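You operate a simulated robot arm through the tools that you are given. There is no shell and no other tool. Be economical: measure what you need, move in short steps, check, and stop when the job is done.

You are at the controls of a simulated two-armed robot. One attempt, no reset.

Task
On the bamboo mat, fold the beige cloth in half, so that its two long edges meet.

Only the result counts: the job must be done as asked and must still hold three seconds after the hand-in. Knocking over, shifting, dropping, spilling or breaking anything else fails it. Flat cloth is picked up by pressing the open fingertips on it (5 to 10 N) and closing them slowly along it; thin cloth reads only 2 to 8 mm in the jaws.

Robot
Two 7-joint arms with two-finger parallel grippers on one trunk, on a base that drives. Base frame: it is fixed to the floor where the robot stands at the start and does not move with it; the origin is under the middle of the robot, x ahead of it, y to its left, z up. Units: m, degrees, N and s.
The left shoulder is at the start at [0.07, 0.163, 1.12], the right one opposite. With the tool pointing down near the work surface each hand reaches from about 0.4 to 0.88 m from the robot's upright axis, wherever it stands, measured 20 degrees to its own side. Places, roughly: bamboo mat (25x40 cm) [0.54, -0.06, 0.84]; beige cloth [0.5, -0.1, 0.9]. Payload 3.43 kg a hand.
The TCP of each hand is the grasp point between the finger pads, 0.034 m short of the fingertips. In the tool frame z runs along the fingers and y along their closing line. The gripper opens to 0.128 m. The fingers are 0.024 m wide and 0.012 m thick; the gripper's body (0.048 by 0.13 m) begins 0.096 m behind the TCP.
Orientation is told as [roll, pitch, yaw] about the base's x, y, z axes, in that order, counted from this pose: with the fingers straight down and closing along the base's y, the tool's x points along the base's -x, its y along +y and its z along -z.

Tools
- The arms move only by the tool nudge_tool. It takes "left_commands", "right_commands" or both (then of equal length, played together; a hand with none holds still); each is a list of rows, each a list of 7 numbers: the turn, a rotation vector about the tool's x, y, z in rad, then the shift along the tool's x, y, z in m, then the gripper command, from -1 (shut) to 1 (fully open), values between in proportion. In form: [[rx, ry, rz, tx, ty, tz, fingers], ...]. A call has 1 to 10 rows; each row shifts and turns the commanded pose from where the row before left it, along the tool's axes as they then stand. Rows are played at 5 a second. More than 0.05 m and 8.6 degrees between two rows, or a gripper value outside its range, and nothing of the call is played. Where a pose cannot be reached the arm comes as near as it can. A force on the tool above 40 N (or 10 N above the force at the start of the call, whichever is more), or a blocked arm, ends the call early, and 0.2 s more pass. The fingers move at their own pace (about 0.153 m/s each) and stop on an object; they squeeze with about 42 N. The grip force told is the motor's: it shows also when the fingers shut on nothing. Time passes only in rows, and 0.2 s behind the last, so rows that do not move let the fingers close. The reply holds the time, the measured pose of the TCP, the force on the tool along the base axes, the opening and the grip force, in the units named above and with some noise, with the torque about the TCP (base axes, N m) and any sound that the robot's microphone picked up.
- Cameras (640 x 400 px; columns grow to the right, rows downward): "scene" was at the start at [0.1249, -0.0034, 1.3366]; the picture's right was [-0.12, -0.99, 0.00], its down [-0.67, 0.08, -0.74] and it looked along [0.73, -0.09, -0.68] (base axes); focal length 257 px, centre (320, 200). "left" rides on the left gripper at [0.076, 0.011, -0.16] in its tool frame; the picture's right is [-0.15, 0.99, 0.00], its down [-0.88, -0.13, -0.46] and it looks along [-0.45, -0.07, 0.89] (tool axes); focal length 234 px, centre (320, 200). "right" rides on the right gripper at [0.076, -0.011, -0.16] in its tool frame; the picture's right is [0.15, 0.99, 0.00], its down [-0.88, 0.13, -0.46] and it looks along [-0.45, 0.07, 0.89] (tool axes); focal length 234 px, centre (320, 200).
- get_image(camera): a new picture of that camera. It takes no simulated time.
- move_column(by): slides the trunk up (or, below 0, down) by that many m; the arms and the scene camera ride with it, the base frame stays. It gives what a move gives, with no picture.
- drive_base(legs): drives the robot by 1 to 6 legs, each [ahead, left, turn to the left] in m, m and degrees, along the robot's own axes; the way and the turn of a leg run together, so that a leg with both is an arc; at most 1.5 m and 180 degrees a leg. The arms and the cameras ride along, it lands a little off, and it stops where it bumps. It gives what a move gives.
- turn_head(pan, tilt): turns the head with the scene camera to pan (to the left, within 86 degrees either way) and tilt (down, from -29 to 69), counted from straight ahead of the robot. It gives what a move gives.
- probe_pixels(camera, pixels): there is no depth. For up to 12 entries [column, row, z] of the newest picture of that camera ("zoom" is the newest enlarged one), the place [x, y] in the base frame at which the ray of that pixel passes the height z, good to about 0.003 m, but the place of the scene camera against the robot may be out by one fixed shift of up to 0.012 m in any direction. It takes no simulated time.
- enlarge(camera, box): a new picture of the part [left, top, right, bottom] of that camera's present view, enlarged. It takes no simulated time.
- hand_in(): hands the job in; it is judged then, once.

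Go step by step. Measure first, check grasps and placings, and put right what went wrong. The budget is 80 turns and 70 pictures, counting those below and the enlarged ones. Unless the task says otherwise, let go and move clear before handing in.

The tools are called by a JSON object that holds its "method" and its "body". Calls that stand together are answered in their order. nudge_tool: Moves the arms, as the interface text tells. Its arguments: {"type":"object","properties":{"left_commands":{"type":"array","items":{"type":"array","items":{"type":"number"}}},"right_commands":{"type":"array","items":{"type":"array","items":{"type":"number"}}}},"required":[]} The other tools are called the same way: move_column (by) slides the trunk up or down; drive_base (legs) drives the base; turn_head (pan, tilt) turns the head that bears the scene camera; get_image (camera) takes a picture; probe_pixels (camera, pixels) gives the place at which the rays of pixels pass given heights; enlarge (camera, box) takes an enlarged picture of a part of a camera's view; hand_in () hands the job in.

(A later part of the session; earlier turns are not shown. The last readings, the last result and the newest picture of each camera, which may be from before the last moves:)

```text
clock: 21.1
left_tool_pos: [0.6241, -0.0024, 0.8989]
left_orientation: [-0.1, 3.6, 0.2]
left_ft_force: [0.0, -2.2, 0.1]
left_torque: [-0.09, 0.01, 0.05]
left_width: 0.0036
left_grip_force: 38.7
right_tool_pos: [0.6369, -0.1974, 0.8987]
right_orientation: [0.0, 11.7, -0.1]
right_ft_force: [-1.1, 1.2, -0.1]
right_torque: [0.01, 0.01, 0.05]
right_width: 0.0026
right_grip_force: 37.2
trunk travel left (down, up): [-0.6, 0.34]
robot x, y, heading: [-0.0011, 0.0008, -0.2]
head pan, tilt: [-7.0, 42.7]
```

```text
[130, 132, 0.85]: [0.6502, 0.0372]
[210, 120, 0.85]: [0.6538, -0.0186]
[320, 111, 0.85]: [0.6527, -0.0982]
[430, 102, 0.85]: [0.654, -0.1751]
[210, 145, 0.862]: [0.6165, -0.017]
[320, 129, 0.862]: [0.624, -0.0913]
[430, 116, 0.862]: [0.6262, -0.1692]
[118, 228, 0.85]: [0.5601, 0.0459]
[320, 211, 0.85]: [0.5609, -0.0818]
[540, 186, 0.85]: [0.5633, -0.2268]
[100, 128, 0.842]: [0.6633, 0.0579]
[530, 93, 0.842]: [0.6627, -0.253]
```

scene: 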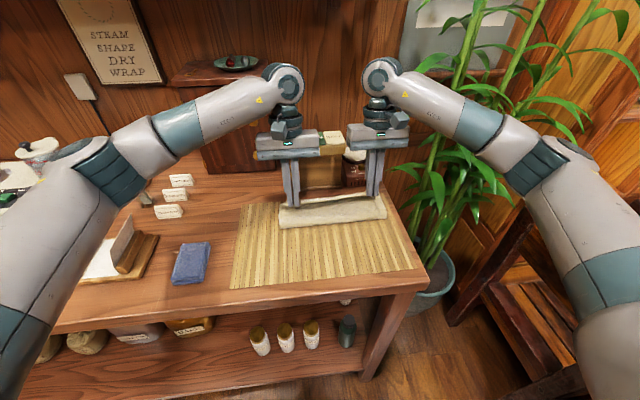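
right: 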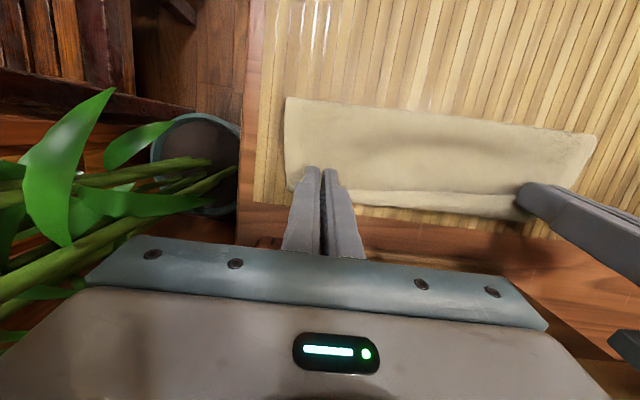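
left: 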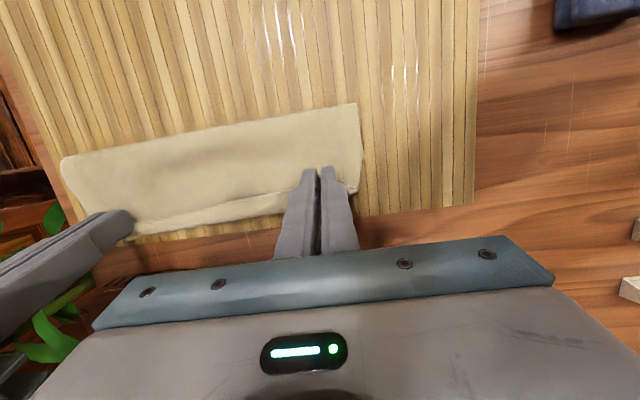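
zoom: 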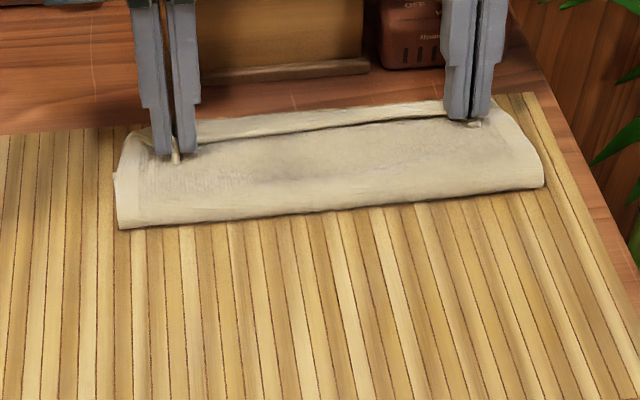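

Scene agrees: lower far edge about 0.653, upper edge at 0.617–0.626, about 3 cm short on the left and 2 cm on the right. I tip the hands upright, slightly back for box clearance, and move the upper edge ahead.

{"method": "nudge_tool", "body": {"left_commands": [[0, -0.067, 0, -0.003, 0, -0.002, -1], [0, -0.067, 0, -0.006, 0, 0, -1], [0, -0.067, 0, -0.009, 0, 0, -1], [0, 0, 0, 0, 0, 0, -1]], "right_commands": [[0, -0.08, 0, -0.002, 0, -0.002, -1], [0, -0.08, 0, -0.004, 0, 0, -1], [0, -0.08, 0, -0.005, 0, 0, -1], [0, 0, 0, 0, 0, 0, -1]]}}

{"method": "enlarge", "body": {"camera": "right", "box": [260, 80, 620, 305]}}

{"method": "enlarge", "body": {"camera": "scene", "box": [250, 170, 410, 270]}}

```text
clock: 22.1
left_tool_pos: [0.6418, -0.0017, 0.9014]
left_orientation: [-0.1, -7.7, 0.2]
left_ft_force: [-0.7, -2.2, 0.4]
left_torque: [-0.07, 0.0, 0.02]
left_width: 0.0036
left_grip_force: 38.2
right_tool_pos: [0.6487, -0.1978, 0.9005]
right_orientation: [0.0, -2.1, -0.1]
right_ft_force: [-0.3, 2.0, 1.3]
right_torque: [0.02, 0.04, 0.0]
right_width: 0.0024
right_grip_force: 37.4
trunk travel left (down, up): [-0.6, 0.34]
robot x, y, heading: [0.0028, 0.0016, 0.1]
head pan, tilt: [-7.0, 42.7]
```

```text
1.78 times, centred on (440, 192) of right
```

zoom: 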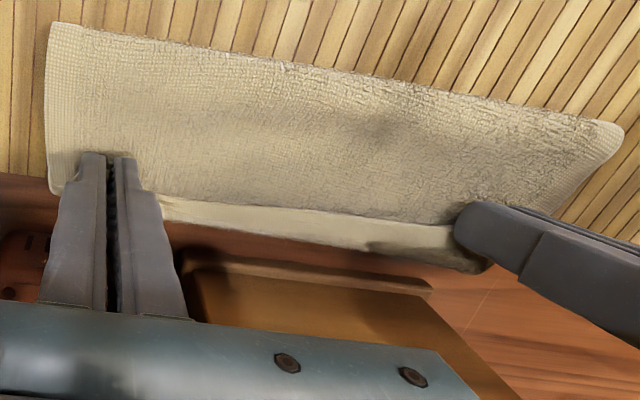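

```text
4.00 times, centred on (330, 220) of scene
```

zoom: 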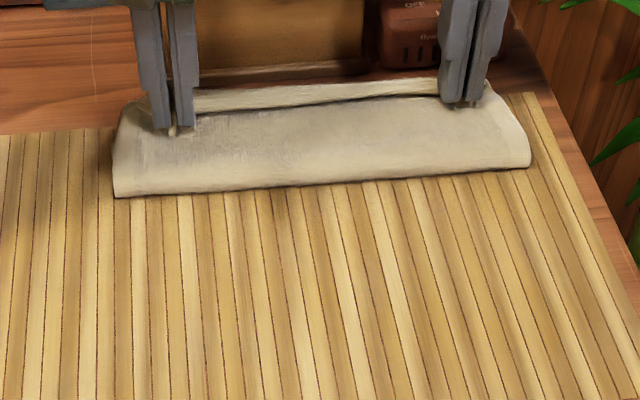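

The whole cloth seems to have come along, or the visible strip is a turned-back cuff rather than the lower layer. I need a closer look at the strip, dark line and crease.

{"method": "probe_pixels", "body": {"camera": "zoom", "pixels": [[115, 196, 0.85], [320, 184, 0.85], [530, 166, 0.85], [320, 84, 0.865], [320, 103, 0.865], [430, 78, 0.865]]}}

{"method": "enlarge", "body": {"camera": "right", "box": [330, 150, 570, 300]}}

{"method": "enlarge", "body": {"camera": "left", "box": [260, 120, 420, 220]}}

{"method": "enlarge", "body": {"camera": "scene", "box": [270, 180, 390, 255]}}

```text
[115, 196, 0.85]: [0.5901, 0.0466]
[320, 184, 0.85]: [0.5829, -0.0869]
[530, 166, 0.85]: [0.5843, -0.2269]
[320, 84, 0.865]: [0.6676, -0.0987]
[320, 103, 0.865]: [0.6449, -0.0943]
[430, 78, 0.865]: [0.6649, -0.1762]
```

```text
2.67 times, centred on (450, 225) of right
```

zoom: 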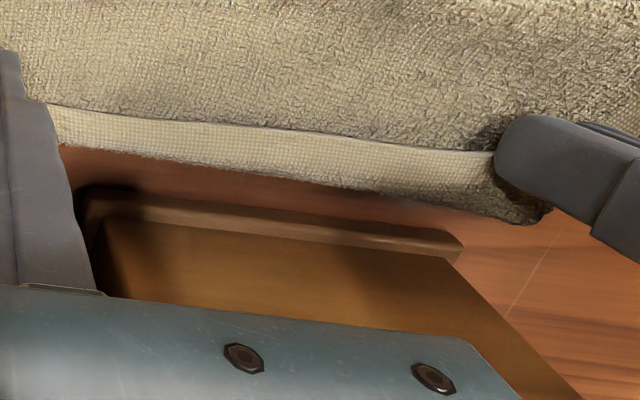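

```text
4.00 times, centred on (340, 170) of left
```

zoom: 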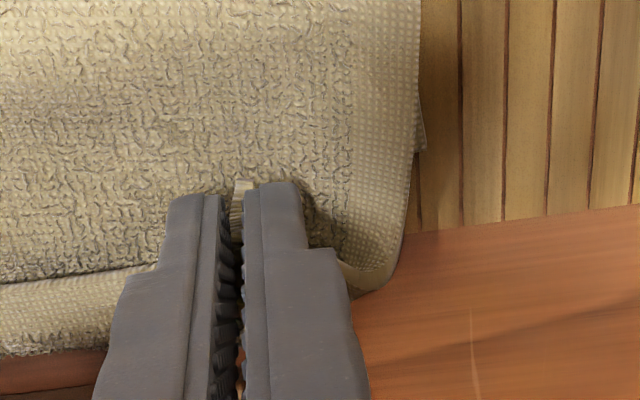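

```text
5.33 times, centred on (330, 218) of scene
```

zoom: 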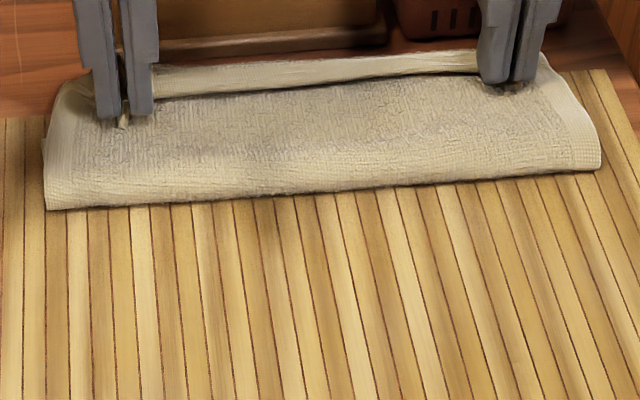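

The closer views settle it: the strip has a crisp edge on its near side and a rounded outer bound, so it is a roughly 2 cm cuff lying on top, and the lower edge is hidden underneath. I move the hands back 3.5 cm to uncover the lower far edge.

{"method": "nudge_tool", "body": {"left_commands": [[0, 0, 0, 0.0085, 0, -0.0022, -1], [0, 0, 0, 0.0085, 0, -0.0022, -1], [0, 0, 0, 0.0085, 0, -0.0022, -1], [0, 0, 0, 0.0085, 0, -0.0022, -1], [0, 0, 0, 0, 0, 0, -1]], "right_commands": [[0, 0, 0, 0.0087, 0, -0.0013, -1], [0, 0, 0, 0.0087, 0, -0.0013, -1], [0, 0, 0, 0.0087, 0, -0.0013, -1], [0, 0, 0, 0.0087, 0, -0.0013, -1], [0, 0, 0, 0, 0, 0, -1]]}}

{"method": "enlarge", "body": {"camera": "right", "box": [260, 80, 620, 305]}}

{"method": "enlarge", "body": {"camera": "scene", "box": [250, 170, 410, 270]}}

```text
clock: 23.3
left_tool_pos: [0.6077, -0.0011, 0.906]
left_orientation: [0.0, -7.8, 0.2]
left_ft_force: [0.3, -1.3, -0.2]
left_torque: [-0.1, -0.01, 0.02]
left_width: 0.0036
left_grip_force: 38.7
right_tool_pos: [0.614, -0.1982, 0.9046]
right_orientation: [0.1, -2.0, -0.1]
right_ft_force: [1.1, 1.6, 0.6]
right_torque: [0.02, 0.03, 0.02]
right_width: 0.0023
right_grip_force: 37.3
trunk travel left (down, up): [-0.6, 0.34]
robot x, y, heading: [-0.0019, 0.0007, -0.1]
head pan, tilt: [-7.0, 42.7]
```

```text
1.78 times, centred on (440, 192) of right
```

zoom: 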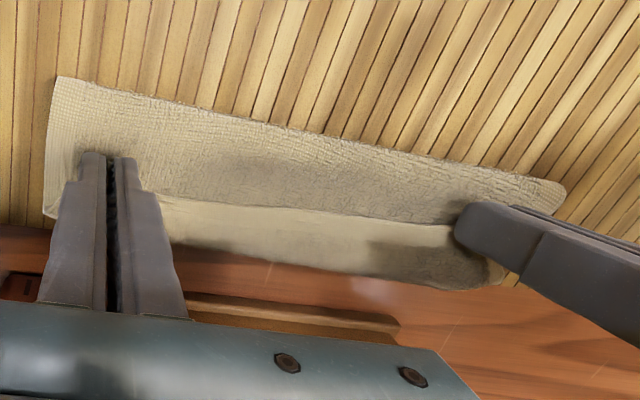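

```text
4.00 times, centred on (330, 220) of scene
```

zoom: 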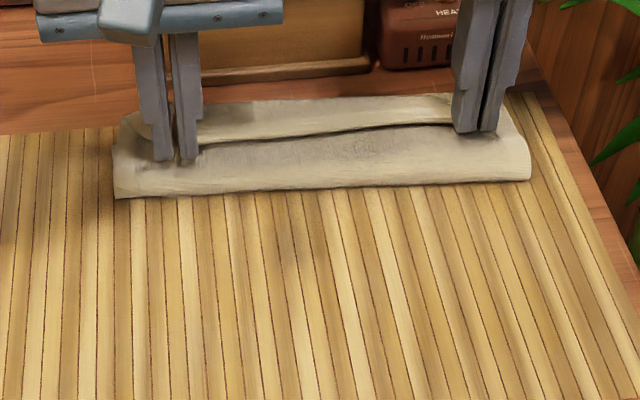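

Moving back 3.5 cm moved the far bound by about half that, with the crease fixed, which fits a rolling cuff. I lift the edge 5 cm and move back to see the lower layer clearly.

{"method": "nudge_tool", "body": {"left_commands": [[0, 0, 0, 0.003, 0, -0.015, -1], [0, 0, 0, 0.006, 0, -0.015, -1], [0, 0, 0, 0.01, 0, -0.012, -1], [0, 0, 0, 0.01, 0, -0.01, -1], [0, 0, 0, 0, 0, 0, -1]], "right_commands": [[0, 0, 0, 0.003, 0, -0.015, -1], [0, 0, 0, 0.006, 0, -0.015, -1], [0, 0, 0, 0.01, 0, -0.012, -1], [0, 0, 0, 0.01, 0, -0.01, -1], [0, 0, 0, 0, 0, 0, -1]]}}

{"method": "enlarge", "body": {"camera": "right", "box": [260, 80, 620, 305]}}

{"method": "enlarge", "body": {"camera": "scene", "box": [250, 170, 410, 270]}}

```text
clock: 24.5
left_tool_pos: [0.5716, -0.0015, 0.9535]
left_orientation: [-0.1, -7.9, 0.2]
left_ft_force: [-0.4, -2.1, -0.3]
left_torque: [-0.08, 0.01, 0.02]
left_width: 0.0036
left_grip_force: 38.3
right_tool_pos: [0.5811, -0.1986, 0.9549]
right_orientation: [0.0, -2.0, -0.1]
right_ft_force: [-0.2, 0.8, -0.7]
right_torque: [0.02, 0.01, 0.03]
right_width: 0.0029
right_grip_force: 37.5
trunk travel left (down, up): [-0.6, 0.34]
robot x, y, heading: [-0.0005, 0.0004, 0.1]
head pan, tilt: [-7.0, 42.7]
```

```text
1.78 times, centred on (440, 192) of right
```

zoom: 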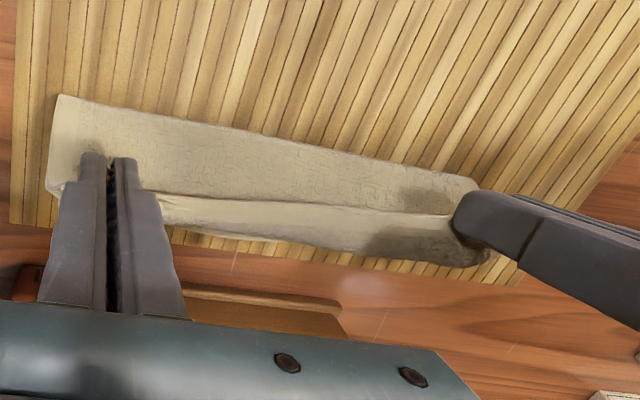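

```text
4.00 times, centred on (330, 220) of scene
```

zoom: 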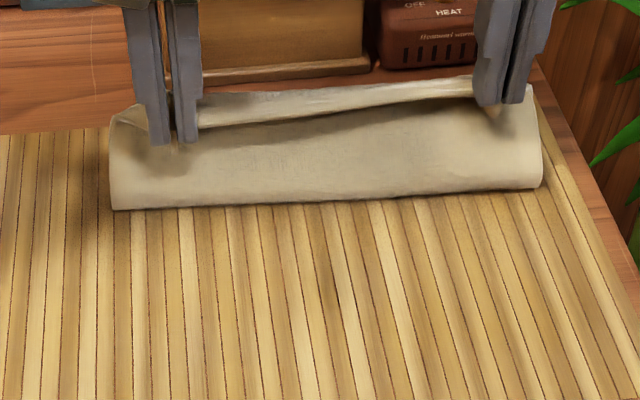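

Now it's clear: the strip rides at tip height, so it is a cuff turned over at the pinch. I probe for the lower layer's far edge, seen as a sliver at (230,237) in the right view.

{"method": "enlarge", "body": {"camera": "right", "box": [340, 170, 560, 308]}}

{"method": "enlarge", "body": {"camera": "left", "box": [60, 120, 400, 332]}}

```text
2.90 times, centred on (450, 239) of right
```

zoom: 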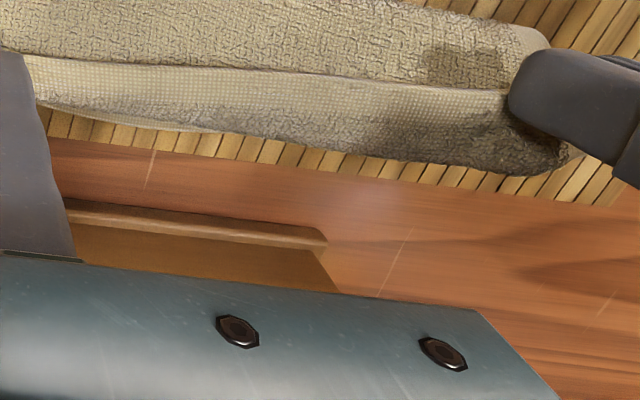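

```text
1.88 times, centred on (230, 226) of left
```

zoom: 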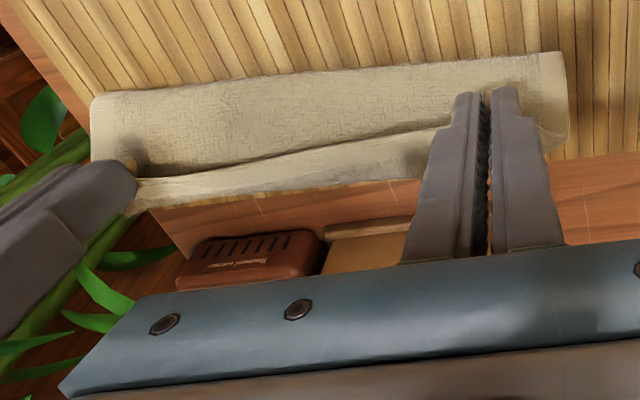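

The cuff shows hem next to its crisp edge and terry at its rounded outer side, so it comes from the clamped strip. I take the edge back over the crease to see where the lower layer's far edge really lies.

{"method": "nudge_tool", "body": {"left_commands": [[0, 0, 0, 0.015, 0, -0.004, -1], [0, 0, 0, 0.02, 0, -0.003, -1], [0, 0, 0, 0.02, 0, 0.002, -1], [0, 0, 0, 0.01, 0, 0.002, -1], [0, 0, 0, 0, 0, 0, -1]], "right_commands": [[0, 0, 0, 0.015, 0, -0.004, -1], [0, 0, 0, 0.02, 0, -0.003, -1], [0, 0, 0, 0.02, 0, 0.002, -1], [0, 0, 0, 0.01, 0, 0.002, -1], [0, 0, 0, 0, 0, 0, -1]]}}

{"method": "enlarge", "body": {"camera": "scene", "box": [250, 160, 410, 260]}}

```text
clock: 25.7
left_tool_pos: [0.505, -0.0018, 0.9475]
left_orientation: [-0.1, -7.8, 0.1]
left_ft_force: [-0.3, -2.0, 0.3]
left_torque: [-0.11, 0.0, 0.02]
left_width: 0.0038
left_grip_force: 38.5
right_tool_pos: [0.5167, -0.198, 0.9551]
right_orientation: [0.0, -2.0, -0.1]
right_ft_force: [0.0, 3.8, 1.3]
right_torque: [0.04, 0.01, 0.03]
right_width: 0.0028
right_grip_force: 37.8
trunk travel left (down, up): [-0.6, 0.34]
robot x, y, heading: [0.0018, -0.0006, 0.1]
head pan, tilt: [-7.0, 42.7]
```

```text
4.00 times, centred on (330, 210) of scene
```

zoom: 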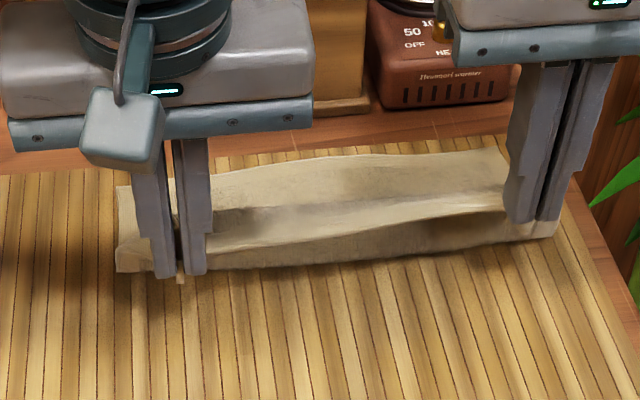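

Now the lower layer's far edge is visible, from (118,186) to (502,148). I measure it.

{"method": "probe_pixels", "body": {"camera": "zoom", "pixels": [[118, 186, 0.85], [225, 167, 0.85], [330, 156, 0.85], [430, 153, 0.85], [502, 148, 0.85], [117, 272, 0.85], [330, 265, 0.85], [557, 235, 0.85]]}}

```text
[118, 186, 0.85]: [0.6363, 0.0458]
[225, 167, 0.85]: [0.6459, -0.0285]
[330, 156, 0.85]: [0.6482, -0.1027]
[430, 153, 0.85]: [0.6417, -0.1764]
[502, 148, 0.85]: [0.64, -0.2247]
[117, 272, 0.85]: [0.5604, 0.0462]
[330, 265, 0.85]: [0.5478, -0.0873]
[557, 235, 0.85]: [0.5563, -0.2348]
```

The lower layer slid only about 1 cm (far edge now about 0.64). In the close-ups a nub of cloth stuck out on the near side of the fingers, so they overlapped the edge fully. I lay the cloth back flat, release and will re-grip with far less overlap.

{"method": "nudge_tool", "body": {"left_commands": [[0, 0.068, 0, 0.007, 0, 0.003, -1], [0, 0.068, 0, 0.01, 0, 0.01, -1], [0, 0, 0, 0.012, 0, 0.015, -1], [0, 0, 0, 0.009, 0, 0.016, -1], [0, 0, 0, 0.005, 0, 0.0135, -1], [0, 0, 0, 0, 0, 0, -1], [0, 0, 0, 0, 0, 0, -0.8], [0, 0, 0, 0, 0, 0, -0.6], [0, 0, 0, 0, 0, 0, -0.4], [0, 0, 0, 0, 0, -0.012, -0.35]], "right_commands": [[0, 0.018, 0, 0.008, 0, 0.005, -1], [0, 0.018, 0, 0.011, 0, 0.012, -1], [0, 0, 0, 0.012, 0, 0.016, -1], [0, 0, 0, 0.009, 0, 0.018, -1], [0, 0, 0, 0.005, 0, 0.015, -1], [0, 0, 0, 0, 0, 0, -1], [0, 0, 0, 0, 0, 0, -0.8], [0, 0, 0, 0, 0, 0, -0.6], [0, 0, 0, 0, 0, 0, -0.4], [0, 0, 0, 0, 0, -0.012, -0.35]]}}

{"method": "enlarge", "body": {"camera": "scene", "box": [230, 175, 422, 295]}}

```text
clock: 27.9
left_tool_pos: [0.4648, -0.0024, 0.9002]
left_orientation: [-0.1, 0.0, 0.2]
left_ft_force: [-0.5, -0.2, 0.3]
left_torque: [0.0, 0.0, 0.02]
left_width: 0.0417
left_grip_force: 0.1
right_tool_pos: [0.4713, -0.1985, 0.9009]
right_orientation: [0.0, 0.0, -0.1]
right_ft_force: [-0.4, 0.3, -0.4]
right_torque: [0.0, 0.01, 0.01]
right_width: 0.0415
right_grip_force: 0.1
trunk travel left (down, up): [-0.6, 0.34]
robot x, y, heading: [-0.0, -0.0027, -0.1]
head pan, tilt: [-7.0, 42.7]
```

```text
3.33 times, centred on (326, 235) of scene
```

zoom: 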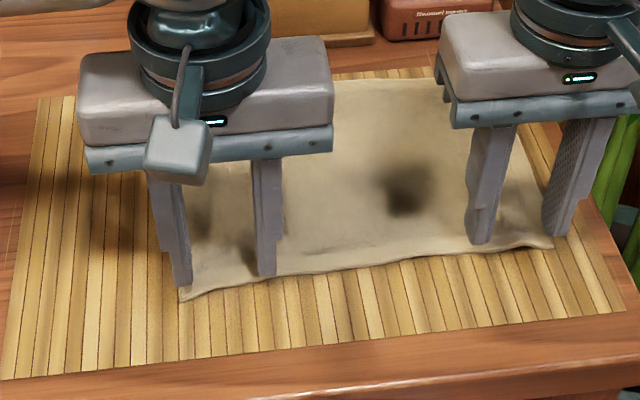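

Released, the cloth lies flat again. I compare edge and fingertip positions within the same scene view to get the true overlap.

{"method": "probe_pixels", "body": {"camera": "zoom", "pixels": [[181, 300, 0.848], [225, 287, 0.848], [267, 278, 0.848], [370, 263, 0.848], [480, 249, 0.848], [550, 247, 0.848], [180, 286, 0.866], [266, 277, 0.866], [478, 244, 0.866], [555, 236, 0.866]]}}

{"method": "get_image", "body": {"camera": "left"}}

{"method": "get_image", "body": {"camera": "right"}}

```text
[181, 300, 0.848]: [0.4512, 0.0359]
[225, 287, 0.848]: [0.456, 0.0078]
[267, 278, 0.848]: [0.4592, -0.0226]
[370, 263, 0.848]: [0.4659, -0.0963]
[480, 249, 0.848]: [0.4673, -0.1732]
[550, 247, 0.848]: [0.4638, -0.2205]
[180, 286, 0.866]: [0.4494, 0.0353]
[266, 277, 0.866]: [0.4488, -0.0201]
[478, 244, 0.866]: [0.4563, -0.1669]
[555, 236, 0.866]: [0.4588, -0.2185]
```

```text
22 pictures are left
```

left: 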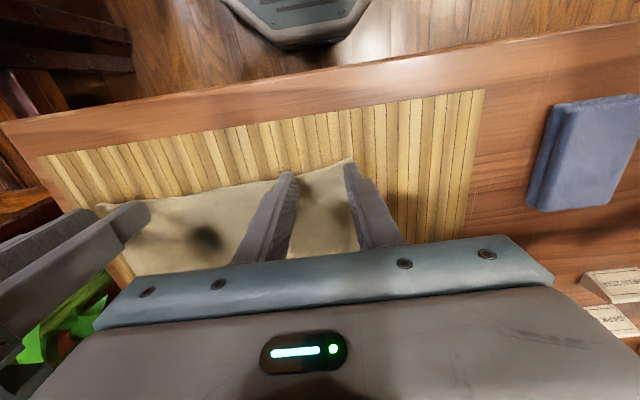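

```text
21 pictures are left
```

right: 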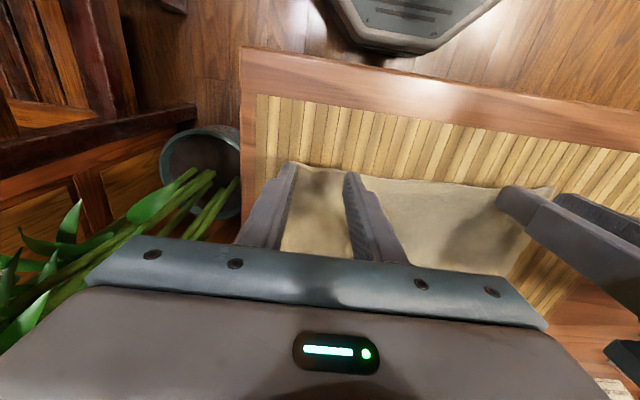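

Correcting with the fingertips' own appearance, the edge is at x≈0.460 (left) and 0.469 (right). I shift so that only about 5 mm of finger overlaps the edge, and go down to contact.

{"method": "nudge_tool", "body": {"left_commands": [[0, 0, 0, 0.012, -0.001, 0, -0.35], [0, 0, 0, 0, 0, 0.008, -0.35], [0, 0, 0, 0, 0, 0.004, -0.35], [0, 0, 0, 0, 0, 0.002, -0.35], [0, 0, 0, 0, 0, 0, -0.35]], "right_commands": [[0, 0, 0, 0.009, 0.005, 0, -0.35], [0, 0, 0, 0, 0, 0.008, -0.35], [0, 0, 0, 0, 0, 0.004, -0.35], [0, 0, 0, 0, 0, 0.002, -0.35], [0, 0, 0, 0, 0, 0, -0.35]]}}

```text
clock: 29.1
left_tool_pos: [0.4527, -0.0041, 0.886]
left_orientation: [-0.2, -0.1, 0.2]
left_ft_force: [0.7, -0.6, 7.0]
left_torque: [0.09, -0.14, 0.0]
left_width: 0.0414
left_grip_force: 0.1
right_tool_pos: [0.4633, -0.1924, 0.8864]
right_orientation: [0.0, 0.0, -0.1]
right_ft_force: [0.4, 0.5, 3.5]
right_torque: [-0.03, -0.05, 0.0]
right_width: 0.0416
right_grip_force: 0.1
trunk travel left (down, up): [-0.6, 0.34]
robot x, y, heading: [-0.0018, -0.0005, -0.1]
head pan, tilt: [-7.0, 42.7]
```

Contact is 7 N left and 3.5 N right, and the torque puts it at the fingers' far end as planned. I press the right slightly more, close slowly and lift a bit.

{"method": "nudge_tool", "body": {"left_commands": [[0, 0, 0, 0, 0, 0.0003, -0.42], [0, 0, 0, 0, 0, 0, -0.49], [0, 0, 0, 0, 0, 0, -0.56], [0, 0, 0, 0, 0, 0, -0.63], [0, 0, 0, 0, 0, 0, -0.7], [0, 0, 0, 0, 0, 0, -0.77], [0, 0, 0, 0, 0, 0, -0.84], [0, 0, 0, 0, 0, 0, -0.92], [0, 0, 0, 0, 0, 0, -1], [0, 0, 0, 0, 0, 0, -1]], "right_commands": [[0, 0, 0, 0, 0, 0.001, -0.36], [0, 0, 0, 0, 0, 0, -0.45], [0, 0, 0, 0, 0, 0, -0.56], [0, 0, 0, 0, 0, 0, -0.63], [0, 0, 0, 0, 0, 0, -0.7], [0, 0, 0, 0, 0, 0, -0.77], [0, 0, 0, 0, 0, 0, -0.84], [0, 0, 0, 0, 0, 0, -0.92], [0, 0, 0, 0, 0, 0, -1], [0, 0, 0, 0, 0, 0, -1]]}}

{"method": "nudge_tool", "body": {"left_commands": [[0, 0, 0, 0, 0, -0.01, -1], [0, 0, 0, -0.004, 0, -0.015, -1], [0, 0, 0, -0.006, 0, -0.015, -1], [0, 0, 0, 0, 0, 0, -1]], "right_commands": [[0, 0, 0, 0, 0, -0.01, -1], [0, 0, 0, -0.004, 0, -0.015, -1], [0, 0, 0, -0.006, 0, -0.015, -1], [0, 0, 0, 0, 0, 0, -1]]}}

{"method": "enlarge", "body": {"camera": "scene", "box": [250, 180, 410, 280]}}

```text
clock: 31.3
left_tool_pos: [0.4514, -0.0024, 0.8876]
left_orientation: [-0.3, -0.1, 0.2]
left_ft_force: [0.2, -2.2, 8.1]
left_torque: [-0.06, -0.08, -0.1]
left_width: 0.0003
left_grip_force: 35.7
right_tool_pos: [0.4608, -0.1916, 0.8862]
right_orientation: [0.1, -0.2, -0.1]
right_ft_force: [-0.7, 3.8, 11.0]
right_torque: [0.11, -0.13, 0.04]
right_width: 0.0035
right_grip_force: 38.2
trunk travel left (down, up): [-0.6, 0.34]
robot x, y, heading: [-0.0011, 0.0011, -0.1]
head pan, tilt: [-7.0, 42.7]
```

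```text
clock: 32.3
left_tool_pos: [0.4627, -0.0029, 0.9265]
left_orientation: [-0.1, 0.0, 0.0]
left_ft_force: [0.1, -0.2, -0.4]
left_torque: [-0.03, 0.04, 0.0]
left_width: 0.0001
left_grip_force: 33.2
right_tool_pos: [0.4744, -0.1927, 0.9254]
right_orientation: [0.0, 0.0, -0.1]
right_ft_force: [-1.0, 0.0, 0.2]
right_torque: [-0.01, 0.0, 0.03]
right_width: 0.0035
right_grip_force: 38.2
trunk travel left (down, up): [-0.6, 0.34]
robot x, y, heading: [0.0048, -0.0031, -0.1]
head pan, tilt: [-7.0, 42.7]
```

```text
4.00 times, centred on (330, 230) of scene
```

zoom: 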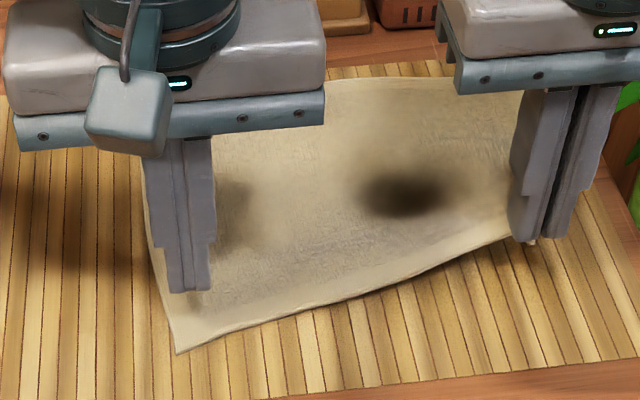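

The left slipped (0.1 mm) while the right holds 3.5 mm. I lower the right back to the mat still gripping, open and raise the left, and look.

{"method": "nudge_tool", "body": {"left_commands": [[0, 0, 0, 0, 0, -0.005, -0.7], [0, 0, 0, 0, 0, 0, -0.35], [0, 0, 0, 0, 0, 0, -0.35], [0, 0, 0, 0, 0, 0, -0.35]], "right_commands": [[0, 0, 0, 0.006, 0, 0.015, -1], [0, 0, 0, 0.004, 0, 0.015, -1], [0, 0, 0, 0, 0, 0.008, -1], [0, 0, 0, 0, 0, 0, -1]]}}

{"method": "enlarge", "body": {"camera": "scene", "box": [250, 190, 410, 290]}}

{"method": "enlarge", "body": {"camera": "right", "box": [240, 120, 400, 220]}}

```text
clock: 33.3
left_tool_pos: [0.4627, -0.0034, 0.9308]
left_orientation: [-0.1, 0.0, 0.2]
left_ft_force: [-0.2, 0.0, -0.5]
left_torque: [-0.02, -0.01, -0.01]
left_width: 0.0415
left_grip_force: 0.1
right_tool_pos: [0.4637, -0.1935, 0.8881]
right_orientation: [0.0, 0.0, -0.1]
right_ft_force: [-0.4, -0.6, 0.3]
right_torque: [0.01, -0.03, -0.02]
right_width: 0.0037
right_grip_force: 38.7
trunk travel left (down, up): [-0.6, 0.34]
robot x, y, heading: [-0.0001, -0.0006, 0.2]
head pan, tilt: [-7.0, 42.7]
```

```text
4.00 times, centred on (330, 240) of scene
```

zoom: 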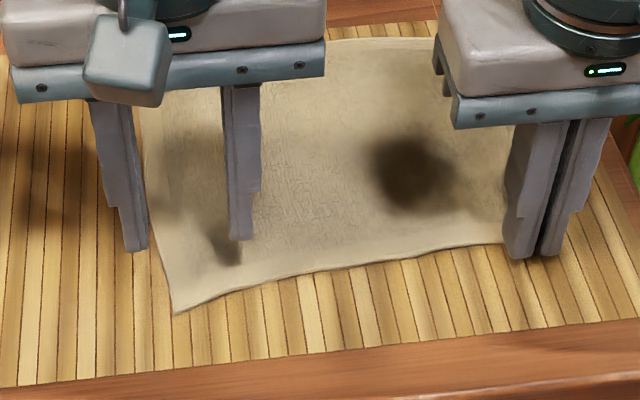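

```text
4.00 times, centred on (320, 170) of right
```

zoom: 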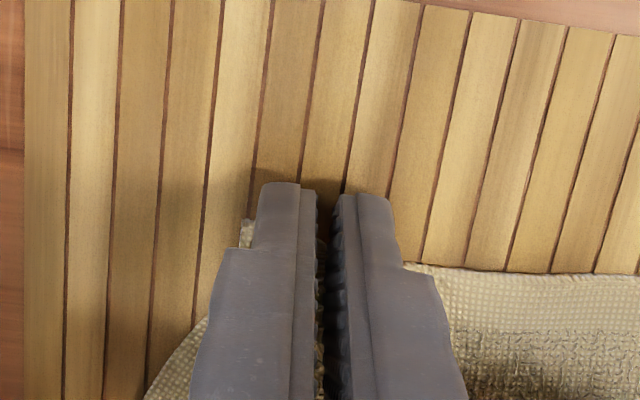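

The right grip is good: the edge meets the fingers part-way with no nub. I measure the left corner for a fresh grip.

{"method": "probe_pixels", "body": {"camera": "right", "pixels": [[320, 200, 0.85]]}}

{"method": "enlarge", "body": {"camera": "scene", "box": [250, 190, 410, 290]}}

{"method": "probe_pixels", "body": {"camera": "zoom", "pixels": [[177, 312, 0.848], [230, 292, 0.848], [300, 275, 0.848], [400, 258, 0.848], [490, 245, 0.848], [137, 250, 0.897], [242, 239, 0.897], [515, 257, 0.854]]}}

```text
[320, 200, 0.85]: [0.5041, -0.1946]
```

```text
4.00 times, centred on (330, 240) of scene
```

zoom: 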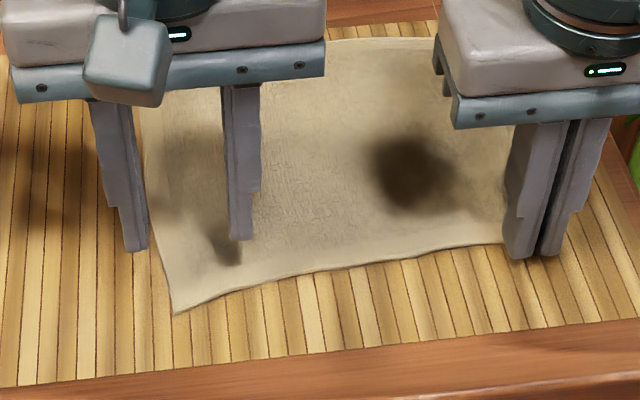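

```text
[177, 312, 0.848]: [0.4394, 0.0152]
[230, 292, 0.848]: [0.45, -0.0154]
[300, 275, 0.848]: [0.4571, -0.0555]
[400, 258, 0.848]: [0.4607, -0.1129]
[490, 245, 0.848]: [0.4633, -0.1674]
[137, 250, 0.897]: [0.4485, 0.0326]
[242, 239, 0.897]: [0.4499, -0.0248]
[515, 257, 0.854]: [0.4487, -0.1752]
```

The left corner is drawn in to (0.441, 0.016) with the edge slanting about 13° there. I turn the left hand to match, aim for about 8 mm overlap, and go down to contact.

{"method": "nudge_tool", "body": {"left_commands": [[0, 0, 0, 0.013, -0.0146, 0, -0.35], [0, 0, -0.11, 0, 0, 0.01, -0.35], [0, 0, -0.11, 0, 0, 0.015, -0.35], [0, 0, 0, 0, 0, 0.014, -0.35], [0, 0, 0, 0, 0, 0.004, -0.35], [0, 0, 0, 0, 0, 0.002, -0.35], [0, 0, 0, 0, 0, 0, -0.35]]}}

```text
clock: 34.9
left_tool_pos: [0.4499, -0.018, 0.8863]
left_orientation: [-0.2, 0.0, 12.8]
left_ft_force: [2.1, 1.0, 9.7]
left_torque: [-0.02, -0.14, 0.05]
left_width: 0.0417
left_grip_force: 0.1
right_tool_pos: [0.4634, -0.1931, 0.8879]
right_orientation: [0.0, -0.1, -0.1]
right_ft_force: [0.2, 0.7, 1.4]
right_torque: [-0.02, -0.01, -0.01]
right_width: 0.0036
right_grip_force: 38.1
trunk travel left (down, up): [-0.6, 0.34]
robot x, y, heading: [-0.003, -0.0001, -0.0]
head pan, tilt: [-7.0, 42.7]
```

Contact is 9.7 N on cloth. I close slowly.

{"method": "nudge_tool", "body": {"left_commands": [[0, 0, 0, 0, 0, 0, -0.42], [0, 0, 0, 0, 0, 0, -0.49], [0, 0, 0, 0, 0, 0, -0.56], [0, 0, 0, 0, 0, 0, -0.63], [0, 0, 0, 0, 0, 0, -0.7], [0, 0, 0, 0, 0, 0, -0.77], [0, 0, 0, 0, 0, 0, -0.84], [0, 0, 0, 0, 0, 0, -0.92], [0, 0, 0, 0, 0, 0, -1], [0, 0, 0, 0, 0, 0, -1]]}}

```text
clock: 37.1
left_tool_pos: [0.4483, -0.0166, 0.886]
left_orientation: [-0.1, 0.0, 12.7]
left_ft_force: [0.4, -3.7, 10.6]
left_torque: [-0.13, -0.11, -0.05]
left_width: 0.0037
left_grip_force: 38.5
right_tool_pos: [0.4622, -0.1929, 0.8882]
right_orientation: [0.0, 0.0, -0.2]
right_ft_force: [-0.8, 3.1, 0.6]
right_torque: [0.15, -0.02, 0.06]
right_width: 0.0036
right_grip_force: 38.6
trunk travel left (down, up): [-0.6, 0.34]
robot x, y, heading: [0.0045, -0.0038, -0.0]
head pan, tilt: [-7.0, 42.7]
```

Both jaws now hold about 3.6 mm. I lift, straighten the left yaw, and look at both grips.

{"method": "nudge_tool", "body": {"left_commands": [[0, 0, 0, 0, 0, -0.01, -1], [0, 0, 0.11, -0.006, 0, -0.015, -1], [0, 0, 0.11, -0.008, 0, -0.015, -1], [0, 0, 0, 0, 0, 0, -1]], "right_commands": [[0, 0, 0, 0, 0, -0.01, -1], [0, 0, 0, -0.004, 0, -0.015, -1], [0, 0, 0, -0.006, 0, -0.015, -1], [0, 0, 0, 0, 0, 0, -1]]}}

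{"method": "enlarge", "body": {"camera": "scene", "box": [250, 180, 410, 280]}}

{"method": "enlarge", "body": {"camera": "left", "box": [200, 130, 400, 255]}}

```text
clock: 38.1
left_tool_pos: [0.4636, -0.016, 0.9272]
left_orientation: [-0.1, 0.0, 0.1]
left_ft_force: [0.5, -3.5, 0.4]
left_torque: [-0.12, -0.02, 0.0]
left_width: 0.0035
left_grip_force: 38.5
right_tool_pos: [0.474, -0.1932, 0.9286]
right_orientation: [-0.1, 0.0, -0.1]
right_ft_force: [-1.8, 2.7, -0.1]
right_torque: [0.13, 0.03, 0.09]
right_width: 0.0037
right_grip_force: 37.8
trunk travel left (down, up): [-0.6, 0.34]
robot x, y, heading: [-0.0007, 0.004, -0.2]
head pan, tilt: [-7.0, 42.7]
```

```text
4.00 times, centred on (330, 230) of scene
```

zoom: 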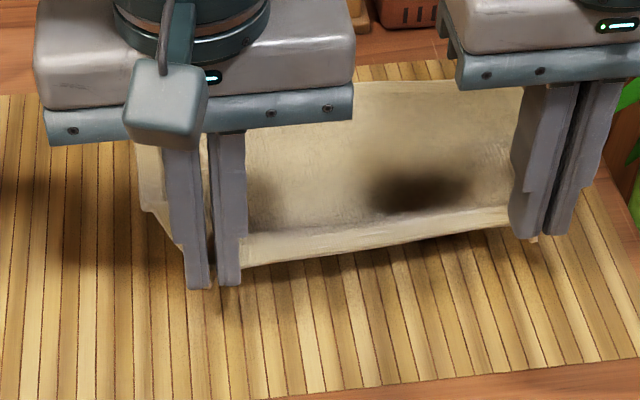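

```text
3.20 times, centred on (300, 192) of left
```

zoom: 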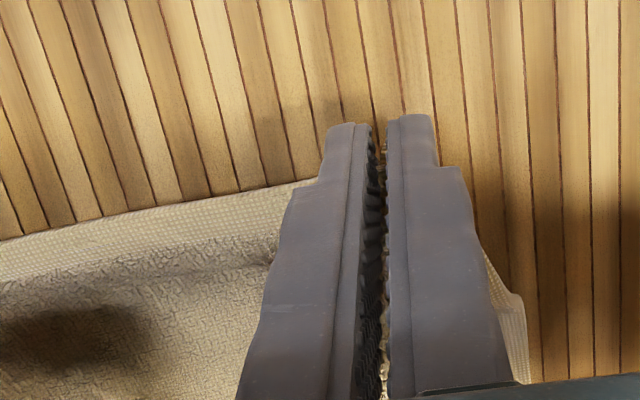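

Both ends are gripped near the edge and the edge is taut. I carry it over with the hands kept vertical to stay clear of the box.

{"method": "nudge_tool", "body": {"left_commands": [[0, 0, 0, -0.016, 0, -0.025, -1], [0, 0, 0, -0.015, 0, -0.0075, -1], [0, 0, 0, -0.015, 0, -0.0075, -1], [0, 0, 0, -0.0175, 0, -0.0025, -1], [0, 0, 0, -0.0175, 0, -0.0025, -1], [0, 0, 0, -0.015, 0, 0.005, -1], [0, 0, 0, -0.015, 0, 0.005, -1], [0, 0, 0, -0.0125, 0, 0.0125, -1], [0, 0, 0, -0.0125, 0, 0.0125, -1], [0, 0, 0, 0, 0, 0, -1]], "right_commands": [[0, 0, 0, -0.016, 0, -0.025, -1], [0, 0, 0, -0.015, 0, -0.0075, -1], [0, 0, 0, -0.015, 0, -0.0075, -1], [0, 0, 0, -0.0175, 0, -0.0025, -1], [0, 0, 0, -0.0175, 0, -0.0025, -1], [0, 0, 0, -0.015, 0, 0.005, -1], [0, 0, 0, -0.015, 0, 0.005, -1], [0, 0, 0, -0.0125, 0, 0.0125, -1], [0, 0, 0, -0.0125, 0, 0.0125, -1], [0, 0, 0, 0, 0, 0, -1]]}}

{"method": "enlarge", "body": {"camera": "scene", "box": [250, 160, 410, 260]}}

{"method": "enlarge", "body": {"camera": "right", "box": [260, 80, 620, 305]}}

```text
clock: 40.3
left_tool_pos: [0.5995, -0.0144, 0.9363]
left_orientation: [-0.2, 0.1, 0.2]
left_ft_force: [1.0, -3.5, -0.1]
left_torque: [-0.1, -0.01, 0.03]
left_width: 0.0037
left_grip_force: 38.2
right_tool_pos: [0.6081, -0.1939, 0.9387]
right_orientation: [-0.1, 0.0, -0.3]
right_ft_force: [-0.6, 3.9, -0.1]
right_torque: [0.13, 0.01, 0.07]
right_width: 0.0036
right_grip_force: 38.4
trunk travel left (down, up): [-0.6, 0.34]
robot x, y, heading: [-0.0008, -0.0039, -0.3]
head pan, tilt: [-7.0, 42.7]
```

```text
4.00 times, centred on (330, 210) of scene
```

zoom: 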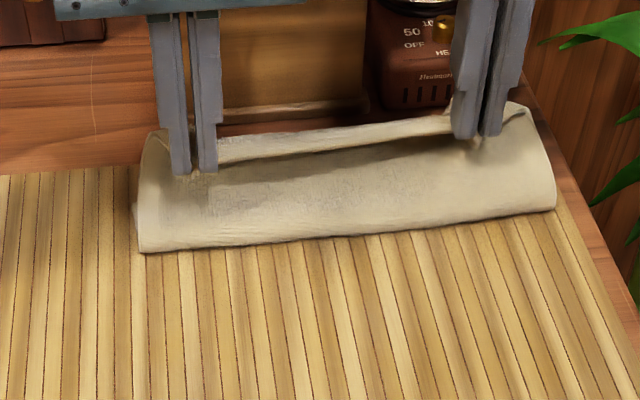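

```text
1.78 times, centred on (440, 192) of right
```

zoom: 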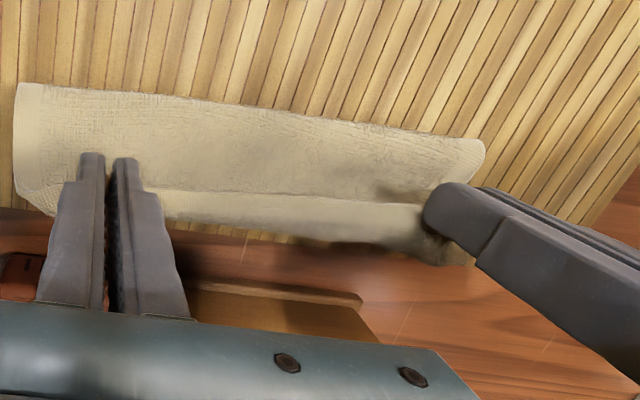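

The flap is nearly over. I lower it to just above the lower layer at tips x≈0.618/0.622, release gently and rise.

{"method": "nudge_tool", "body": {"left_commands": [[0, 0, 0, -0.009, 0, 0.013, -1], [0, 0, 0, -0.0065, 0, 0.015, -1], [0, 0, 0, -0.003, 0, 0.013, -1], [0, 0, 0, 0, 0, 0, -1], [0, 0, 0, 0, 0, 0, -0.85], [0, 0, 0, 0, 0, 0, -0.7], [0, 0, 0, 0, 0, 0, -0.6], [0, 0, 0, 0, 0, -0.015, -0.6], [0, 0, 0, 0, 0, -0.03, -0.6], [0, 0, 0, 0, 0, -0.03, -0.6]], "right_commands": [[0, 0, 0, -0.006, 0, 0.0135, -1], [0, 0, 0, -0.006, 0, 0.015, -1], [0, 0, 0, -0.002, 0, 0.015, -1], [0, 0, 0, 0, 0, 0, -1], [0, 0, 0, 0, 0, 0, -0.85], [0, 0, 0, 0, 0, 0, -0.7], [0, 0, 0, 0, 0, 0, -0.6], [0, 0, 0, 0, 0, -0.015, -0.6], [0, 0, 0, 0, 0, -0.03, -0.6], [0, 0, 0, 0, 0, -0.03, -0.6]]}}

{"method": "enlarge", "body": {"camera": "scene", "box": [250, 160, 410, 260]}}

```text
clock: 42.5
left_tool_pos: [0.6177, -0.0156, 0.971]
left_orientation: [-0.2, 0.0, 0.2]
left_ft_force: [-1.1, 0.0, 0.3]
left_torque: [0.03, -0.03, -0.01]
left_width: 0.0255
left_grip_force: 0.0
right_tool_pos: [0.6238, -0.193, 0.9706]
right_orientation: [0.0, 0.0, -0.1]
right_ft_force: [0.0, 0.3, -0.6]
right_torque: [0.01, -0.03, -0.03]
right_width: 0.0256
right_grip_force: 0.1
trunk travel left (down, up): [-0.6, 0.34]
robot x, y, heading: [0.006, -0.001, 0.2]
head pan, tilt: [-7.0, 42.7]
```

```text
4.00 times, centred on (330, 210) of scene
```

zoom: 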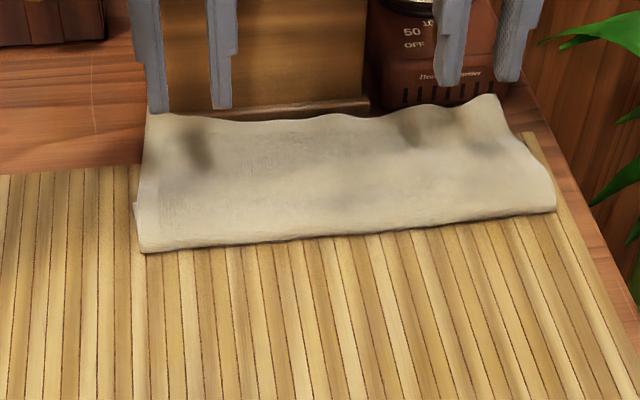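

On release the cuff sprang open by itself, and the upper layer now lies flat with its edge at (147,115)–(498,97). I measure it and the crease, and use the right camera for the far side.

{"method": "probe_pixels", "body": {"camera": "zoom", "pixels": [[147, 115, 0.86], [245, 122, 0.86], [320, 114, 0.86], [410, 104, 0.86], [498, 97, 0.86], [140, 251, 0.85], [230, 247, 0.85], [320, 240, 0.85], [430, 228, 0.85], [556, 208, 0.85], [530, 133, 0.842], [100, 168, 0.842]]}}

{"method": "enlarge", "body": {"camera": "right", "box": [260, 80, 620, 305]}}

{"method": "probe_pixels", "body": {"camera": "right", "pixels": [[320, 200, 0.85]]}}

```text
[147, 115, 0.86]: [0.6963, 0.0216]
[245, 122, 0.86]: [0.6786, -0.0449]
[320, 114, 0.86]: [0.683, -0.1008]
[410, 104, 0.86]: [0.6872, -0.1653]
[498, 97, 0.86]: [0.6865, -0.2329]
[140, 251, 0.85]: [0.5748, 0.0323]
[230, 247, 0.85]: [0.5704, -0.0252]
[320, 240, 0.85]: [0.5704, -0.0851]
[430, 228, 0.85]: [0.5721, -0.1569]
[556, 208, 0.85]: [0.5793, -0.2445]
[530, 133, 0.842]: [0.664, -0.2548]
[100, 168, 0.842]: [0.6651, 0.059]
```

```text
1.78 times, centred on (440, 192) of right
```

zoom: 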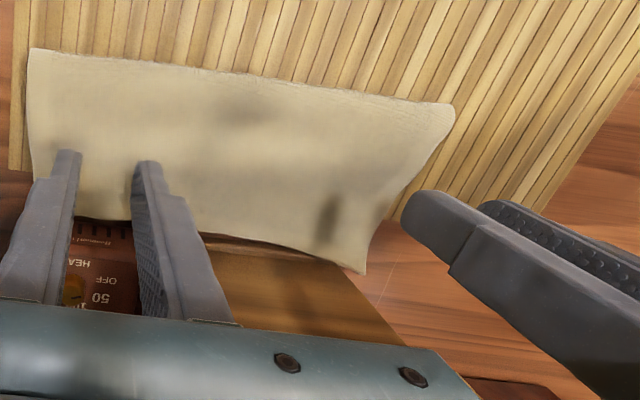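

```text
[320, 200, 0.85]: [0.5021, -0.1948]
```

The upper edge overshoots the lower far edge by roughly 4 cm (crease 0.572, upper edge about 0.685). I verify with the right view before re-gripping the overhang.

{"method": "probe_pixels", "body": {"camera": "zoom", "pixels": [[100, 219, 0.85], [250, 238, 0.85], [310, 252, 0.85], [365, 272, 0.85], [100, 219, 0.87], [250, 238, 0.87], [310, 252, 0.87], [365, 272, 0.87], [30, 50, 0.852], [240, 75, 0.852], [452, 108, 0.852]]}}

```text
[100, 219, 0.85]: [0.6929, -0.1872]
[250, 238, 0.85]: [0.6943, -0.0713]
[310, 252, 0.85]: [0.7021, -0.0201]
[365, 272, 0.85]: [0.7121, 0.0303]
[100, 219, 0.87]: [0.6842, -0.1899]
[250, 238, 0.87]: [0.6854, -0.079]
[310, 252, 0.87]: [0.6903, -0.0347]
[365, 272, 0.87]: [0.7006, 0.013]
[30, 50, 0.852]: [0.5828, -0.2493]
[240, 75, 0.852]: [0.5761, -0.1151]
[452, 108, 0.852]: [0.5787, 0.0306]
```

The views agree on an upper edge at about 0.69–0.70 and a crease at about 0.577, so the lower far edge lies near 0.647. The overhang is single-layer, so I'll pinch it there with the hands leaning back from the box, then lift and bring it back about 4 cm. First I position above it.

{"method": "nudge_tool", "body": {"left_commands": [[0, -0.07, 0, -0.012, 0, 0, -0.4], [0, -0.07, 0, -0.012, 0, 0, -0.4], [0, -0.07, 0, -0.012, 0, 0, -0.4], [0, 0, 0, -0.006, 0, 0.0, -0.4], [0, 0, 0, 0.004, 0, 0.02, -0.4], [0, 0, 0, 0.004, 0, 0.02, -0.4], [0, 0, 0, 0.003, 0, 0.014, -0.4], [0, 0, 0, 0, 0, 0, -0.4]], "right_commands": [[0, -0.07, 0, -0.01, -0.002, 0, -0.4], [0, -0.07, 0, -0.01, -0.002, 0, -0.4], [0, -0.07, 0, -0.01, 0, 0, -0.4], [0, 0, 0, -0.003, 0, 0.0, -0.4], [0, 0, 0, 0.004, 0, 0.02, -0.4], [0, 0, 0, 0.004, 0, 0.02, -0.4], [0, 0, 0, 0.003, 0, 0.014, -0.4], [0, 0, 0, 0, 0, 0, -0.4]]}}

{"method": "get_image", "body": {"camera": "scene"}}

```text
clock: 44.3
left_tool_pos: [0.6611, -0.0146, 0.9196]
left_orientation: [0.0, -12.0, 0.2]
left_ft_force: [-0.4, -0.6, -0.2]
left_torque: [0.01, -0.02, -0.03]
left_width: 0.0387
left_grip_force: 0.0
right_tool_pos: [0.6573, -0.1972, 0.916]
right_orientation: [0.1, -12.0, -0.1]
right_ft_force: [0.2, -0.2, -0.5]
right_torque: [0.01, 0.06, 0.01]
right_width: 0.0383
right_grip_force: 0.1
trunk travel left (down, up): [-0.6, 0.34]
robot x, y, heading: [-0.0042, 0.0013, -0.1]
head pan, tilt: [-7.0, 42.7]
```

```text
10 pictures are left
```

scene: 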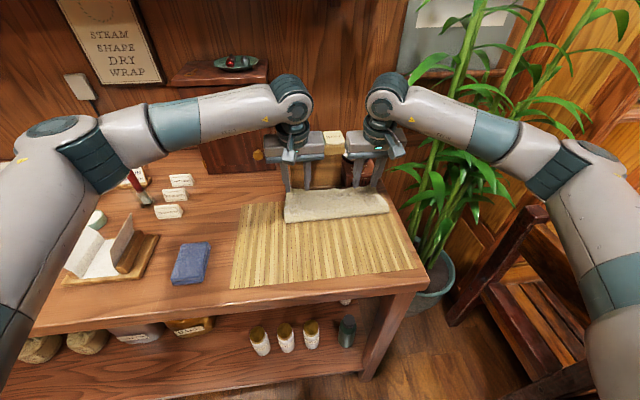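

No contact, clear of the box. I go down to the overhang in small steps.

{"method": "nudge_tool", "body": {"left_commands": [[0, 0, 0, 0.002, 0, 0.012, -0.4], [0, 0, 0, 0.002, 0, 0.01, -0.4], [0, 0, 0, 0.001, 0, 0.005, -0.4], [0, 0, 0, 0, 0, 0.002, -0.4], [0, 0, 0, 0, 0, 0.0, -0.4]], "right_commands": [[0, 0, 0, 0.002, 0, 0.01, -0.4], [0, 0, 0, 0.002, 0, 0.009, -0.4], [0, 0, 0, 0.001, 0, 0.004, -0.4], [0, 0, 0, 0, 0, 0.002, -0.4], [0, 0, 0, 0, 0, 0, -0.4]]}}

```text
clock: 45.5
left_tool_pos: [0.6616, -0.014, 0.8893]
left_orientation: [-0.1, -11.9, 0.2]
left_ft_force: [-0.2, -0.6, 1.9]
left_torque: [0.0, 0.02, -0.01]
left_width: 0.0383
left_grip_force: 0.0
right_tool_pos: [0.6577, -0.1968, 0.8918]
right_orientation: [-0.1, -11.9, -0.2]
right_ft_force: [-0.2, -0.1, 0.1]
right_torque: [0.0, 0.01, -0.01]
right_width: 0.0383
right_grip_force: 0.1
trunk travel left (down, up): [-0.6, 0.34]
robot x, y, heading: [0.0011, -0.0012, 0.2]
head pan, tilt: [-7.0, 42.7]
```

{"method": "nudge_tool", "body": {"left_commands": [[0, 0, 0, 0, 0, 0.0015, -0.4], [0, 0, 0, 0, 0, 0.001, -0.4], [0, 0, 0, 0, 0, 0, -0.4]], "right_commands": [[0, 0, 0, 0, 0, 0.002, -0.4], [0, 0, 0, 0, 0, 0.002, -0.4], [0, 0, 0, 0, 0, 0, -0.4]]}}

```text
clock: 46.3
left_tool_pos: [0.6608, -0.0151, 0.8882]
left_orientation: [-0.2, -12.1, 0.2]
left_ft_force: [-1.4, -1.7, 8.3]
left_torque: [-0.04, 0.06, 0.04]
left_width: 0.0383
left_grip_force: 0.1
right_tool_pos: [0.6574, -0.1982, 0.8895]
right_orientation: [0.0, -12.1, -0.2]
right_ft_force: [-2.0, 0.5, 3.8]
right_torque: [0.01, 0.02, 0.0]
right_width: 0.0384
right_grip_force: 0.0
trunk travel left (down, up): [-0.6, 0.34]
robot x, y, heading: [-0.0014, 0.0024, 0.1]
head pan, tilt: [-7.0, 42.7]
```

Contact is 8 N left and 4 N right. I press the right slightly and close slowly.

{"method": "nudge_tool", "body": {"left_commands": [[0, 0, 0, 0, 0, 0, -0.47], [0, 0, 0, 0, 0, 0, -0.53], [0, 0, 0, 0, 0, 0, -0.59], [0, 0, 0, 0, 0, 0, -0.65], [0, 0, 0, 0, 0, 0, -0.71], [0, 0, 0, 0, 0, 0, -0.78], [0, 0, 0, 0, 0, 0, -0.85], [0, 0, 0, 0, 0, 0, -0.92], [0, 0, 0, 0, 0, 0, -1], [0, 0, 0, 0, 0, 0, -1]], "right_commands": [[0, 0, 0, 0, 0, 0.0008, -0.43], [0, 0, 0, 0, 0, 0, -0.5], [0, 0, 0, 0, 0, 0, -0.59], [0, 0, 0, 0, 0, 0, -0.65], [0, 0, 0, 0, 0, 0, -0.71], [0, 0, 0, 0, 0, 0, -0.78], [0, 0, 0, 0, 0, 0, -0.85], [0, 0, 0, 0, 0, 0, -0.92], [0, 0, 0, 0, 0, 0, -1], [0, 0, 0, 0, 0, 0, -1]]}}

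```text
clock: 48.5
left_tool_pos: [0.6603, -0.0147, 0.8886]
left_orientation: [-0.1, -12.1, 0.2]
left_ft_force: [0.2, -2.4, 9.0]
left_torque: [-0.12, 0.0, -0.02]
left_width: 0.0039
left_grip_force: 38.5
right_tool_pos: [0.6565, -0.1983, 0.8874]
right_orientation: [0.0, -12.2, -0.1]
right_ft_force: [-0.5, 3.0, 8.5]
right_torque: [0.07, 0.01, -0.01]
right_width: 0.0039
right_grip_force: 38.2
trunk travel left (down, up): [-0.6, 0.34]
robot x, y, heading: [0.0008, 0.0014, 0.2]
head pan, tilt: [-7.0, 42.7]
```

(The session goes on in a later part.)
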